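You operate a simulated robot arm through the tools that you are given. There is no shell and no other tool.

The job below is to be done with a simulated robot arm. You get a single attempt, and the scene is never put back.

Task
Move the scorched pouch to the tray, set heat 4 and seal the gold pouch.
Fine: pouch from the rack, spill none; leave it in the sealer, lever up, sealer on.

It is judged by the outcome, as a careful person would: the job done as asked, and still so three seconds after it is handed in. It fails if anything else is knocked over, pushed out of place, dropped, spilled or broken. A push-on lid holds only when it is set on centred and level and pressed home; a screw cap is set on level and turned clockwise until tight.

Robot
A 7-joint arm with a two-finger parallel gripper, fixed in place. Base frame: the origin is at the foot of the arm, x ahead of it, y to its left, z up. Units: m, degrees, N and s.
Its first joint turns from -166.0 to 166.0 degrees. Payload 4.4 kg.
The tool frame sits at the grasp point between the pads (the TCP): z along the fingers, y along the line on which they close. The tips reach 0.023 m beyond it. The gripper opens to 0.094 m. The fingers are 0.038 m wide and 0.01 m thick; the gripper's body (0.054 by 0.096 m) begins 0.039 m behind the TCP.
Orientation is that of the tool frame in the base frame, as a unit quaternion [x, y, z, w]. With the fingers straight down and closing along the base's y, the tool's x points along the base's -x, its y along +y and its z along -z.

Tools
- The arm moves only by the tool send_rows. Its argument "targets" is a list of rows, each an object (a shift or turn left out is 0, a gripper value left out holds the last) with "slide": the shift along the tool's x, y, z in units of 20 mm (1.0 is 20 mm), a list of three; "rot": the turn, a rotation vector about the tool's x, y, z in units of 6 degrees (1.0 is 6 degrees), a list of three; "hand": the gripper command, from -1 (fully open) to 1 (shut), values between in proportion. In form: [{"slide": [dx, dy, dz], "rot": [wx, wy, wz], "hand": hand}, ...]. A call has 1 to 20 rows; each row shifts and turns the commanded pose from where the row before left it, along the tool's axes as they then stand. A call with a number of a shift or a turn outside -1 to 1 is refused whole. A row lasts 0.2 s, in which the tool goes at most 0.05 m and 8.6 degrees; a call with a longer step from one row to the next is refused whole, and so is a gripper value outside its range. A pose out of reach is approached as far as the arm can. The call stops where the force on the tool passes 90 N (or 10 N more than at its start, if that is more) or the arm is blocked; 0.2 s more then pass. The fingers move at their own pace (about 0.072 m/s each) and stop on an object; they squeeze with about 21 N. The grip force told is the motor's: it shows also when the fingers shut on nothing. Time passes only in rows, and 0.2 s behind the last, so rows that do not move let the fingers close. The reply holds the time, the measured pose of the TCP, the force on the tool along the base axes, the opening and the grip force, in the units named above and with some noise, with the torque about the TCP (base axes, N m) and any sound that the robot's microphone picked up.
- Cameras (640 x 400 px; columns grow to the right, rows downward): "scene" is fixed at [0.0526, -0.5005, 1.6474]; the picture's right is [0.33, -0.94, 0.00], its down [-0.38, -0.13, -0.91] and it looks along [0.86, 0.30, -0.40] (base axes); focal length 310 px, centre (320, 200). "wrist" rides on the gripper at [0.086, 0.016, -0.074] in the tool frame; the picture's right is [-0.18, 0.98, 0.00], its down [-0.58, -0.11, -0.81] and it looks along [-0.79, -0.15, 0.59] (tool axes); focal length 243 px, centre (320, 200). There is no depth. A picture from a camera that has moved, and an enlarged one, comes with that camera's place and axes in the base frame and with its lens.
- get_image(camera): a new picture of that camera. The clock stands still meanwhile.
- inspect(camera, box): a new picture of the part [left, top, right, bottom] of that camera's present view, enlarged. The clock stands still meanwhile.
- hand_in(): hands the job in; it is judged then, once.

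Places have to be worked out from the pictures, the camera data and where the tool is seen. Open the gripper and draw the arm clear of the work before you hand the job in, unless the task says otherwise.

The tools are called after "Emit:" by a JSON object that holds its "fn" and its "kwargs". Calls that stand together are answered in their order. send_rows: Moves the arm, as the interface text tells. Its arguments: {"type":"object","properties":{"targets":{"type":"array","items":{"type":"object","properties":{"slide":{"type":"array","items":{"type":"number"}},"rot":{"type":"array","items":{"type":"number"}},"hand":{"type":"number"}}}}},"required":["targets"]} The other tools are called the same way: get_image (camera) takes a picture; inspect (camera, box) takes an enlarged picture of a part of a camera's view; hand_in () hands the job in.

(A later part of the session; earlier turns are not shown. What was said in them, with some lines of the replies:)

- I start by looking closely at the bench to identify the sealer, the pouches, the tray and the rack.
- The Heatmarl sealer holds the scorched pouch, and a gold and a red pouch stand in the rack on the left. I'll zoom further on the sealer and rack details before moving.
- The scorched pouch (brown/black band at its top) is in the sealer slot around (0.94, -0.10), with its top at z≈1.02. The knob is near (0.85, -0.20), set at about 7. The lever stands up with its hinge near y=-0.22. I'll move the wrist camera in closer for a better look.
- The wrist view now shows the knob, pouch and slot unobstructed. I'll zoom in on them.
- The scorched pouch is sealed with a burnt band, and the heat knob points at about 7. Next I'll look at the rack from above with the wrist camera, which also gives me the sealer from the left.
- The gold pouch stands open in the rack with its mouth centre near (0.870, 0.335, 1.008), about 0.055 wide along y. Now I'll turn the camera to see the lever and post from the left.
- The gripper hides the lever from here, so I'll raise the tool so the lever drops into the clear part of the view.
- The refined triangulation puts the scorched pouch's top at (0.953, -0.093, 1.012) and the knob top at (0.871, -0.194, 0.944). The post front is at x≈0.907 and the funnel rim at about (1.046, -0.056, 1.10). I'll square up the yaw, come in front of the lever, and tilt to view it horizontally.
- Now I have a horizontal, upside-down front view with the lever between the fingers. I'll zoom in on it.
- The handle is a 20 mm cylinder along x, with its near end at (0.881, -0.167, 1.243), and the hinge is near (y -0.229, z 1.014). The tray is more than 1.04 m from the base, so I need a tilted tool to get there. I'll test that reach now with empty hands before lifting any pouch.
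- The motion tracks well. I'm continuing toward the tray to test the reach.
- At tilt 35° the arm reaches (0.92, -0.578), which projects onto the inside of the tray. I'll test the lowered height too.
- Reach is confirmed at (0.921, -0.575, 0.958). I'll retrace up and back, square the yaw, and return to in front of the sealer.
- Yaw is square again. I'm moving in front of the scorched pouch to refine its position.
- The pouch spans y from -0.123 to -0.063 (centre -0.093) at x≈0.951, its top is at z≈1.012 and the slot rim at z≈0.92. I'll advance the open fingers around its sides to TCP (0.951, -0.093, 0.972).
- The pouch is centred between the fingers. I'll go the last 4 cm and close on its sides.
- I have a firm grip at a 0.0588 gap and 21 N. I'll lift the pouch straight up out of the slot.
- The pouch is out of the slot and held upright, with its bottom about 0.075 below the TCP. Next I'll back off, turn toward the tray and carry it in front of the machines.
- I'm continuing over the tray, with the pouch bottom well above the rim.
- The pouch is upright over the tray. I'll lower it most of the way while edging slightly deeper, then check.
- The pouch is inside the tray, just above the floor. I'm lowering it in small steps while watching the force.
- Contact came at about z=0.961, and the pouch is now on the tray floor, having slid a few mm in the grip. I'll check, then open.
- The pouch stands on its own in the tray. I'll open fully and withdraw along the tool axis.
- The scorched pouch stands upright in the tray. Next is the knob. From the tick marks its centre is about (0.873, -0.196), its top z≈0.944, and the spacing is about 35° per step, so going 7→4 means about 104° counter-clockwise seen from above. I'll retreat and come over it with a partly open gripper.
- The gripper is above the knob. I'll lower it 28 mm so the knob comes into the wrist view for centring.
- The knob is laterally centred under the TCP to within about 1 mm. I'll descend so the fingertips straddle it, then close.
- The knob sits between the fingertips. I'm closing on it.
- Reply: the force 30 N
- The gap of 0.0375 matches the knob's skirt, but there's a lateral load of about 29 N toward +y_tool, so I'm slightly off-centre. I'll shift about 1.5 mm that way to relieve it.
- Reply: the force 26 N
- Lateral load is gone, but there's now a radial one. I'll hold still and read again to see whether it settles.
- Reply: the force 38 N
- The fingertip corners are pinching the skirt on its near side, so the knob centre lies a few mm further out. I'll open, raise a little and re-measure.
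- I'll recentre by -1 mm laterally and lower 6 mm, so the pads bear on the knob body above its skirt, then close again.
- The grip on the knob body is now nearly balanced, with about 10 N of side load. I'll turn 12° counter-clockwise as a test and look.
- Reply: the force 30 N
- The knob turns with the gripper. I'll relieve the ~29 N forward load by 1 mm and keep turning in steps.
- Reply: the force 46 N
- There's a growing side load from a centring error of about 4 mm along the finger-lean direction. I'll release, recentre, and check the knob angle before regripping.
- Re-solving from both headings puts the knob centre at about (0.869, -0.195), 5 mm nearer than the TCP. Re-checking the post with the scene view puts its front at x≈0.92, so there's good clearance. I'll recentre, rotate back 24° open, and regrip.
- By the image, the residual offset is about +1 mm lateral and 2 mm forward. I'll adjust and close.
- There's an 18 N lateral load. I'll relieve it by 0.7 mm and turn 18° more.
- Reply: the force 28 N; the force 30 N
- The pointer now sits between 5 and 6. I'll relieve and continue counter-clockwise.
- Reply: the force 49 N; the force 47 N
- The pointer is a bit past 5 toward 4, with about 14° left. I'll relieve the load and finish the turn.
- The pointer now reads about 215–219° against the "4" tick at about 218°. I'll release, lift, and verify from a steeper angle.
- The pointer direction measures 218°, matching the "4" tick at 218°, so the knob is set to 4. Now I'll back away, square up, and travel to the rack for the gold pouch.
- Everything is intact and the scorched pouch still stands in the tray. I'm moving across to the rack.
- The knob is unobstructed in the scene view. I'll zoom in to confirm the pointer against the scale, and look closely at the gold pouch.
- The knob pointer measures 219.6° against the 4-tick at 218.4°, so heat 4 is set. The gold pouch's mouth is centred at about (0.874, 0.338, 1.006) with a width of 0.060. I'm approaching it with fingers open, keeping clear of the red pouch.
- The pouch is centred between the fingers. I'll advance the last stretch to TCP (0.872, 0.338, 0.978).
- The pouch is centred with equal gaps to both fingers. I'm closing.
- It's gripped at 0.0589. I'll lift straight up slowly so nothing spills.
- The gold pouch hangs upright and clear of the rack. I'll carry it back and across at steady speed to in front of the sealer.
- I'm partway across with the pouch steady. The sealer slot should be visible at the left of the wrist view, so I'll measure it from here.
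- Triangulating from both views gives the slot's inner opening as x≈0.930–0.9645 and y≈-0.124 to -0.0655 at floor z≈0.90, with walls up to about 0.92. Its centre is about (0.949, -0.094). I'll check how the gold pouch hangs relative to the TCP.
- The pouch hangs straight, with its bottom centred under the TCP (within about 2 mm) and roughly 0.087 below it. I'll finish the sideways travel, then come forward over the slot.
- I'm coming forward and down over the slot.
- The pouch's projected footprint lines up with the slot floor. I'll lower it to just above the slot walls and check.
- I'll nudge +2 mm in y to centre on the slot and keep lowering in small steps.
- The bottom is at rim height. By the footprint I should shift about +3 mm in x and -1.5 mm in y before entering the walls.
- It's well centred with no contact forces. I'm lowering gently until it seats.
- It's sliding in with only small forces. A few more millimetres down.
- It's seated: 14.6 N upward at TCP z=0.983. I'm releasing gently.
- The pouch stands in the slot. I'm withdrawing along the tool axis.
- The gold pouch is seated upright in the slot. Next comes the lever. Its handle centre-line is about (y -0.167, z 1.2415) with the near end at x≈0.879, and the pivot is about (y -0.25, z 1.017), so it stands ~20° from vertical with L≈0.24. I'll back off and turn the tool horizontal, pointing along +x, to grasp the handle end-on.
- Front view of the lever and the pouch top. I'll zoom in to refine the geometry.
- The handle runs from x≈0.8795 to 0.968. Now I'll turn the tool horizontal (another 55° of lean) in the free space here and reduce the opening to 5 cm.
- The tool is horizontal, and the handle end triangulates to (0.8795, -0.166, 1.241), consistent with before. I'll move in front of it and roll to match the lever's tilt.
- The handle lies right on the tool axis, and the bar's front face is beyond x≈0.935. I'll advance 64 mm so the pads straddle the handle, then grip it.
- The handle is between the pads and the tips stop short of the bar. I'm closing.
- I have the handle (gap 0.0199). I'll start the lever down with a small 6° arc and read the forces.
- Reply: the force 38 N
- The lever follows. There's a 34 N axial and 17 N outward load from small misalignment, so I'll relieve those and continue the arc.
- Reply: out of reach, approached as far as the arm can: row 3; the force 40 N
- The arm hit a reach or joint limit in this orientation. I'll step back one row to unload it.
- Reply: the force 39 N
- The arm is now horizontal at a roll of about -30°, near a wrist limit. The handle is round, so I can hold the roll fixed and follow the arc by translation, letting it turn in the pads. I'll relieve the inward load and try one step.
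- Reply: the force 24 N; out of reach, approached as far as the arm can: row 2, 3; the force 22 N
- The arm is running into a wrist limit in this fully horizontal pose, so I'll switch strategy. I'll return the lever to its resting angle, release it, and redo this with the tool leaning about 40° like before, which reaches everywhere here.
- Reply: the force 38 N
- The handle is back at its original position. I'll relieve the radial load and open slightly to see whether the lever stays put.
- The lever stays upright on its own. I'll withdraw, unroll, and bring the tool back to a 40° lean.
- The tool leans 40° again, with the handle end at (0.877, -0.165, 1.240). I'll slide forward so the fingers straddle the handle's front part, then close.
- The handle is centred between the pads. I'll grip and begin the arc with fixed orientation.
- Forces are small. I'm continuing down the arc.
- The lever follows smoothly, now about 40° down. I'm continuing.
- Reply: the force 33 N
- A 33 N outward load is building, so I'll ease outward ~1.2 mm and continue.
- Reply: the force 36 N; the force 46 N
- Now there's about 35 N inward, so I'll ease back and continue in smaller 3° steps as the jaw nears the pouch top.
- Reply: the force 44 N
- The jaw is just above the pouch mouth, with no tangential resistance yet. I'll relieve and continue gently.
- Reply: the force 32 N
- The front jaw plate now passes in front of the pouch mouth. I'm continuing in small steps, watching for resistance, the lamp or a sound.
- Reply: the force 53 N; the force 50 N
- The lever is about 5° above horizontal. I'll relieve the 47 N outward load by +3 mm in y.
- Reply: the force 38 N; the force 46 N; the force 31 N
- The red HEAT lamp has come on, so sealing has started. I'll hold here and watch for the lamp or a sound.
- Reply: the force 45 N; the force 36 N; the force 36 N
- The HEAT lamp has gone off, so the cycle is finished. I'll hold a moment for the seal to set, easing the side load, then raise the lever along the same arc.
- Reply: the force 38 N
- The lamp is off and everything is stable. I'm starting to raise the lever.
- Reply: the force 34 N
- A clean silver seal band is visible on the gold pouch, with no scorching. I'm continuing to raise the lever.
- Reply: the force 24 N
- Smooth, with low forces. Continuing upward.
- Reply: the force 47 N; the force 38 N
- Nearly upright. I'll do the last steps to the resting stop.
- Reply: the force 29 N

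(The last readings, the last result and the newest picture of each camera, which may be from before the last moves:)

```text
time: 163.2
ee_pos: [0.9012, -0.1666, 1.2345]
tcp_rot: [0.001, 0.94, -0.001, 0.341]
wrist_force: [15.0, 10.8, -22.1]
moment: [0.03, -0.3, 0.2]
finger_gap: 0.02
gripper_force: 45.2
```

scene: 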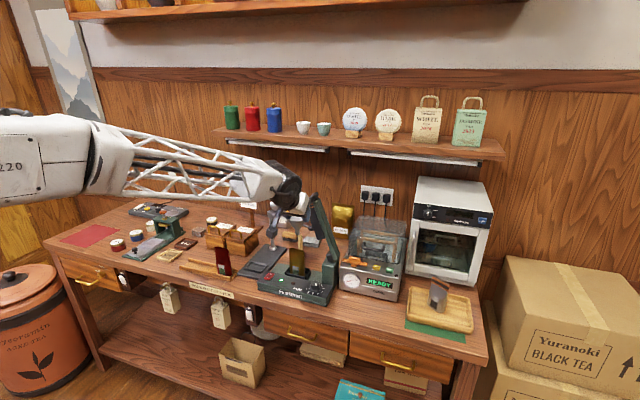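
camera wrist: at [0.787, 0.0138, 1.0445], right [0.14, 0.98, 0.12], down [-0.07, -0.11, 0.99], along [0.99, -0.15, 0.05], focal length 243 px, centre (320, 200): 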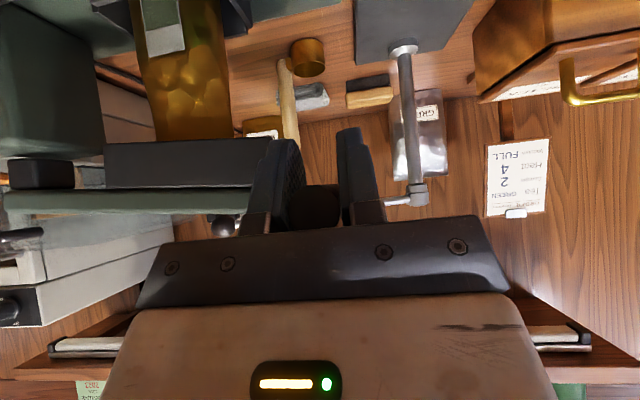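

The lever is back at its stop. I'm releasing the handle and checking that it stays.

Emit:
{"fn": "send_rows", "kwargs": {"targets": [{"slide": [0.01, 0.02, 0.02]}, {"slide": [0, 0, 0], "hand": 0.35}, {"slide": [0, 0, 0], "hand": 0}, {"slide": [0, 0, 0]}, {"slide": [0, 0, 0]}]}}

Emit:
{"fn": "get_image", "kwargs": {"camera": "wrist"}}

Emit:
{"fn": "inspect", "kwargs": {"camera": "scene", "box": [250, 180, 360, 300]}}

```text
time: 164.4
ee_pos: [0.9028, -0.1682, 1.234]
tcp_rot: [0.0, 0.94, -0.001, 0.341]
wrist_force: [0.8, 0.8, 0.1]
moment: [0.03, -0.03, 0.02]
finger_gap: 0.047
gripper_force: 0.1
```

```text
taken
camera wrist: at [0.7872, -0.1514, 1.2374], right [0.14, 0.98, 0.12], down [-0.07, -0.11, 0.99], along [0.99, -0.15, 0.06], focal length 243 px, centre (320, 200)
```

wrist: 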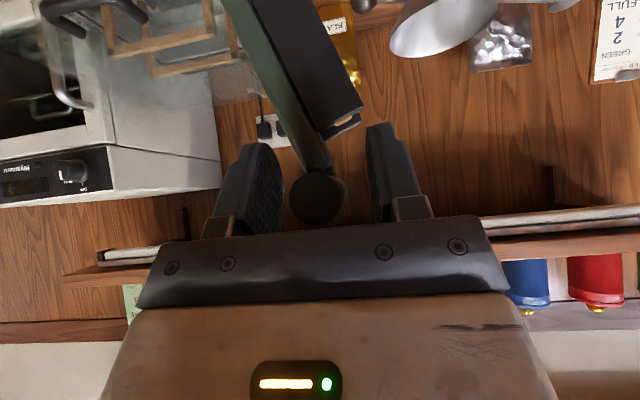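

```text
3.33 times, centred on (305, 240) of scene
camera zoom: at [0.0526, -0.5005, 1.6474], right [0.33, -0.94, 0.0], down [-0.38, -0.13, -0.91], along [0.86, 0.3, -0.4], focal length 1033 px, centre (370, 67)
```

zoom: 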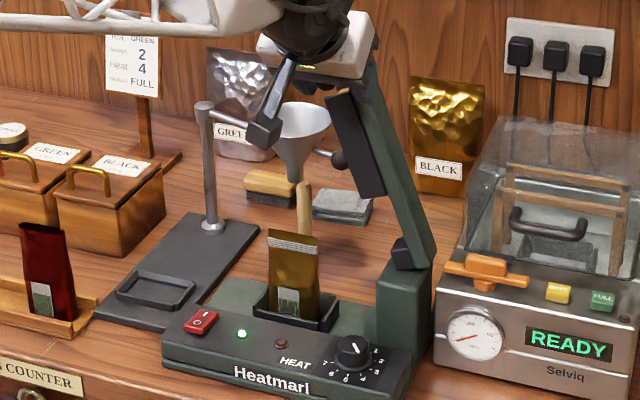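

The lever rests fully up. I'll withdraw straight back from the handle and clear of the work.

Emit:
{"fn": "send_rows", "kwargs": {"targets": [{"slide": [0.5, 0, -0.45]}, {"slide": [0.693, 0, -0.62]}, {"slide": [0.693, 0, -0.62]}, {"slide": [0.693, 0, -0.62]}, {"slide": [0.693, 0, -0.62]}, {"slide": [0.693, 0, -0.62]}, {"slide": [0.3, 0, -0.95], "hand": -1}, {"slide": [0.3, 0, -0.95]}, {"slide": [0.3, 0, -0.95]}, {"slide": [0.3, 0, -0.95]}, {"slide": [0.3, 0, -0.95]}, {"slide": [0.3, 0, -0.95]}, {"slide": [0, 0, 0]}]}}

Emit:
{"fn": "get_image", "kwargs": {"camera": "scene"}}

Emit:
{"fn": "get_image", "kwargs": {"camera": "wrist"}}

Emit:
{"fn": "inspect", "kwargs": {"camera": "scene", "box": [270, 225, 350, 310]}}

```text
time: 167.2
ee_pos: [0.6919, -0.1669, 1.3016]
tcp_rot: [0.0, 0.94, -0.002, 0.341]
wrist_force: [0.0, 0.6, 0.0]
moment: [-0.01, -0.01, -0.01]
finger_gap: 0.0939
gripper_force: 0.1
```

```text
taken
```

scene: 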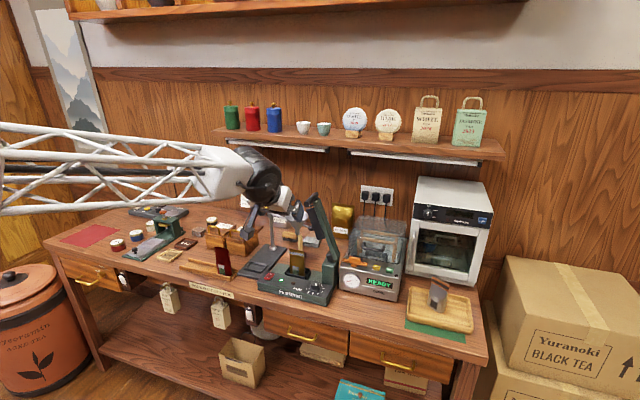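

```text
taken
camera wrist: at [0.5782, -0.1502, 1.3056], right [0.14, 0.98, 0.12], down [-0.07, -0.11, 0.99], along [0.99, -0.15, 0.06], focal length 243 px, centre (320, 200)
```

wrist: 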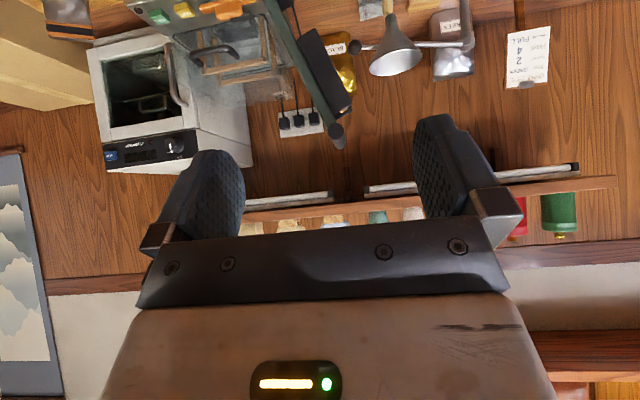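

```text
4.71 times, centred on (310, 268) of scene
camera zoom: at [0.0526, -0.5005, 1.6474], right [0.33, -0.94, 0.0], down [-0.38, -0.13, -0.91], along [0.86, 0.3, -0.4], focal length 1458 px, centre (367, -118)
```

zoom: 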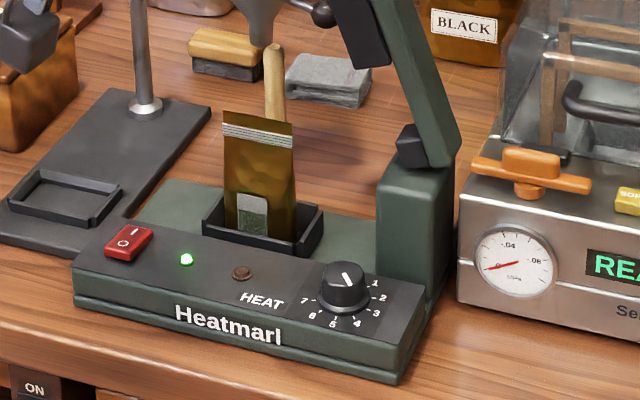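

The pouch shows a clean seal, the lever is up, the green lamp is on and the knob is at 4. I'll compare with the initial views, including the tray, to be sure nothing moved.

Emit:
{"fn": "inspect", "kwargs": {"camera": "scene", "box": [280, 180, 350, 300]}}

Emit:
{"fn": "inspect", "kwargs": {"camera": "scene", "box": [330, 170, 500, 350]}}

Emit:
{"fn": "inspect", "kwargs": {"camera": "scene", "box": [160, 220, 270, 300]}}

Emit:
{"fn": "inspect", "kwargs": {"camera": "scene", "box": [301, 275, 331, 294]}}

```text
3.33 times, centred on (315, 240) of scene
camera zoom: at [0.0526, -0.5005, 1.6474], right [0.33, -0.94, 0.0], down [-0.38, -0.13, -0.91], along [0.86, 0.3, -0.4], focal length 1033 px, centre (337, 67)
```

zoom: 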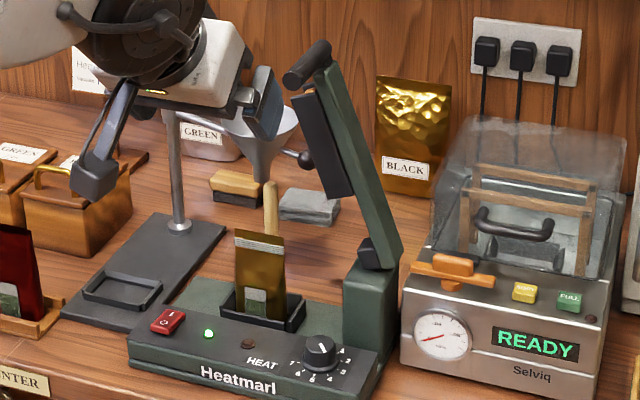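

```text
2.22 times, centred on (415, 260) of scene
camera zoom: at [0.0526, -0.5005, 1.6474], right [0.33, -0.94, 0.0], down [-0.38, -0.13, -0.91], along [0.86, 0.3, -0.4], focal length 688 px, centre (109, 67)
```

zoom: 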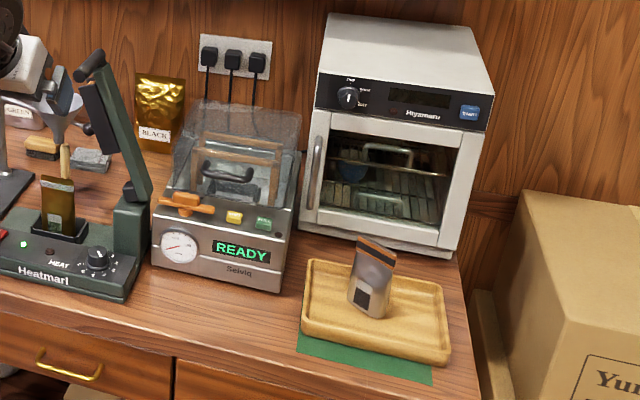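

```text
5.00 times, centred on (215, 260) of scene
camera zoom: at [0.0526, -0.5005, 1.6474], right [0.33, -0.94, 0.0], down [-0.38, -0.13, -0.91], along [0.86, 0.3, -0.4], focal length 1549 px, centre (845, -100)
```

zoom: 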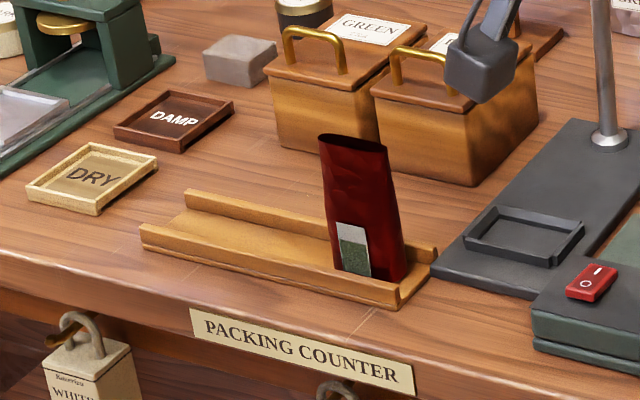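

```text
16.00 times, centred on (316, 284) of scene
camera zoom: at [0.0526, -0.5005, 1.6474], right [0.33, -0.94, 0.0], down [-0.38, -0.13, -0.91], along [0.86, 0.3, -0.4], focal length 4957 px, centre (384, -1152)
```

zoom: 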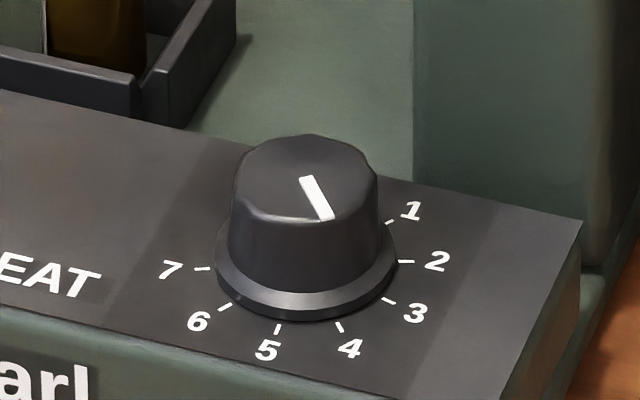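

Everything matches the initial layout: the lever is at its original angle, the scorched pouch is upright in the tray, and the red pouch and rack are undisturbed. I'll draw the arm further clear before handing in.

Emit:
{"fn": "send_rows", "kwargs": {"targets": [{"slide": [-0.1, 0, -0.9]}, {"slide": [-0.1, 0, -0.9]}, {"slide": [-0.1, 0, -0.9]}, {"slide": [-0.1, 0, -0.9]}, {"slide": [-0.1, 0, -0.9]}, {"slide": [-0.1, 0, -0.9]}, {"slide": [-0.1, 0, -0.9]}, {"slide": [-0.1, 0, -0.9]}, {"slide": [0, 0, 0]}, {"slide": [0, 0, 0]}, {"slide": [0, 0, 0]}, {"slide": [0, 0, 0]}]}}

Emit:
{"fn": "get_image", "kwargs": {"camera": "scene"}}

Emit:
{"fn": "inspect", "kwargs": {"camera": "scene", "box": [250, 180, 370, 310]}}

```text
time: 169.8
ee_pos: [0.6124, -0.1642, 1.4242]
tcp_rot: [0.0, 0.94, 0.0, 0.341]
wrist_force: [0.5, -0.8, -0.2]
moment: [-0.01, 0.0, 0.05]
finger_gap: 0.0938
gripper_force: 0.1
```

```text
taken
```

scene: 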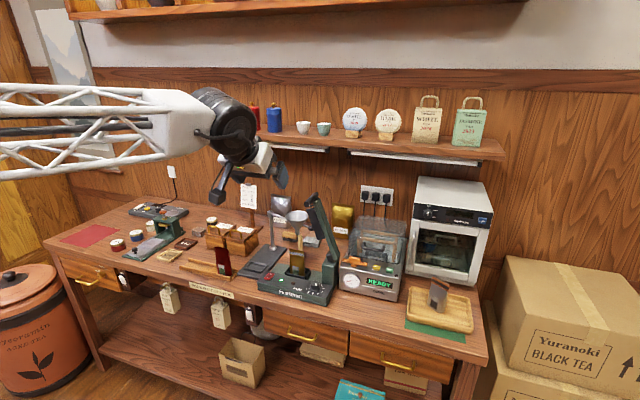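

```text
3.08 times, centred on (310, 245) of scene
camera zoom: at [0.0526, -0.5005, 1.6474], right [0.33, -0.94, 0.0], down [-0.38, -0.13, -0.91], along [0.86, 0.3, -0.4], focal length 953 px, centre (351, 62)
```

zoom: 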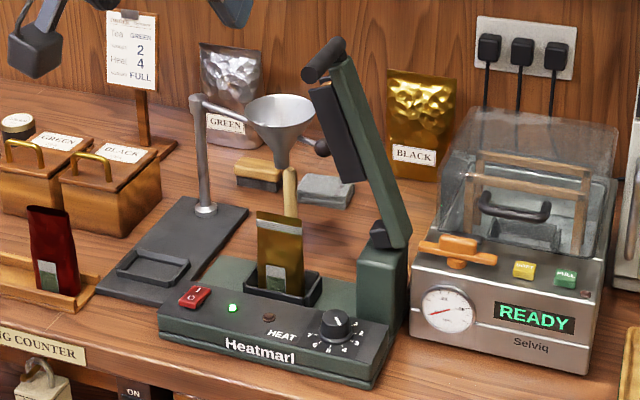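

The arm is clear and the gripper is open. The scorched pouch is in the tray, heat is at 4, and the sealed gold pouch is in the sealer with the lever up and power on. I'm handing it in.

Emit:
{"fn": "hand_in", "kwargs": {}}

```text
The job is handed in.
```

The job is done and handed in. The final camera check, made just before handing in, showed everything in place:

- **Scorched pouch:** standing upright in the tray.
- **Heat:** the knob points at 4.
- **Gold pouch:** taken from the rack, kept upright with no visible spill, and sealed. It has a clean silver seal band with no scorching. I left it in the sealer.
- **Sealer:** lever back up at its original angle, power still on (green lamp lit).

I saw nothing else knocked over or moved. The red pouch, rack, funnel and vacuum machine look as they did at the start. The gripper is open and the arm is clear of the bench.
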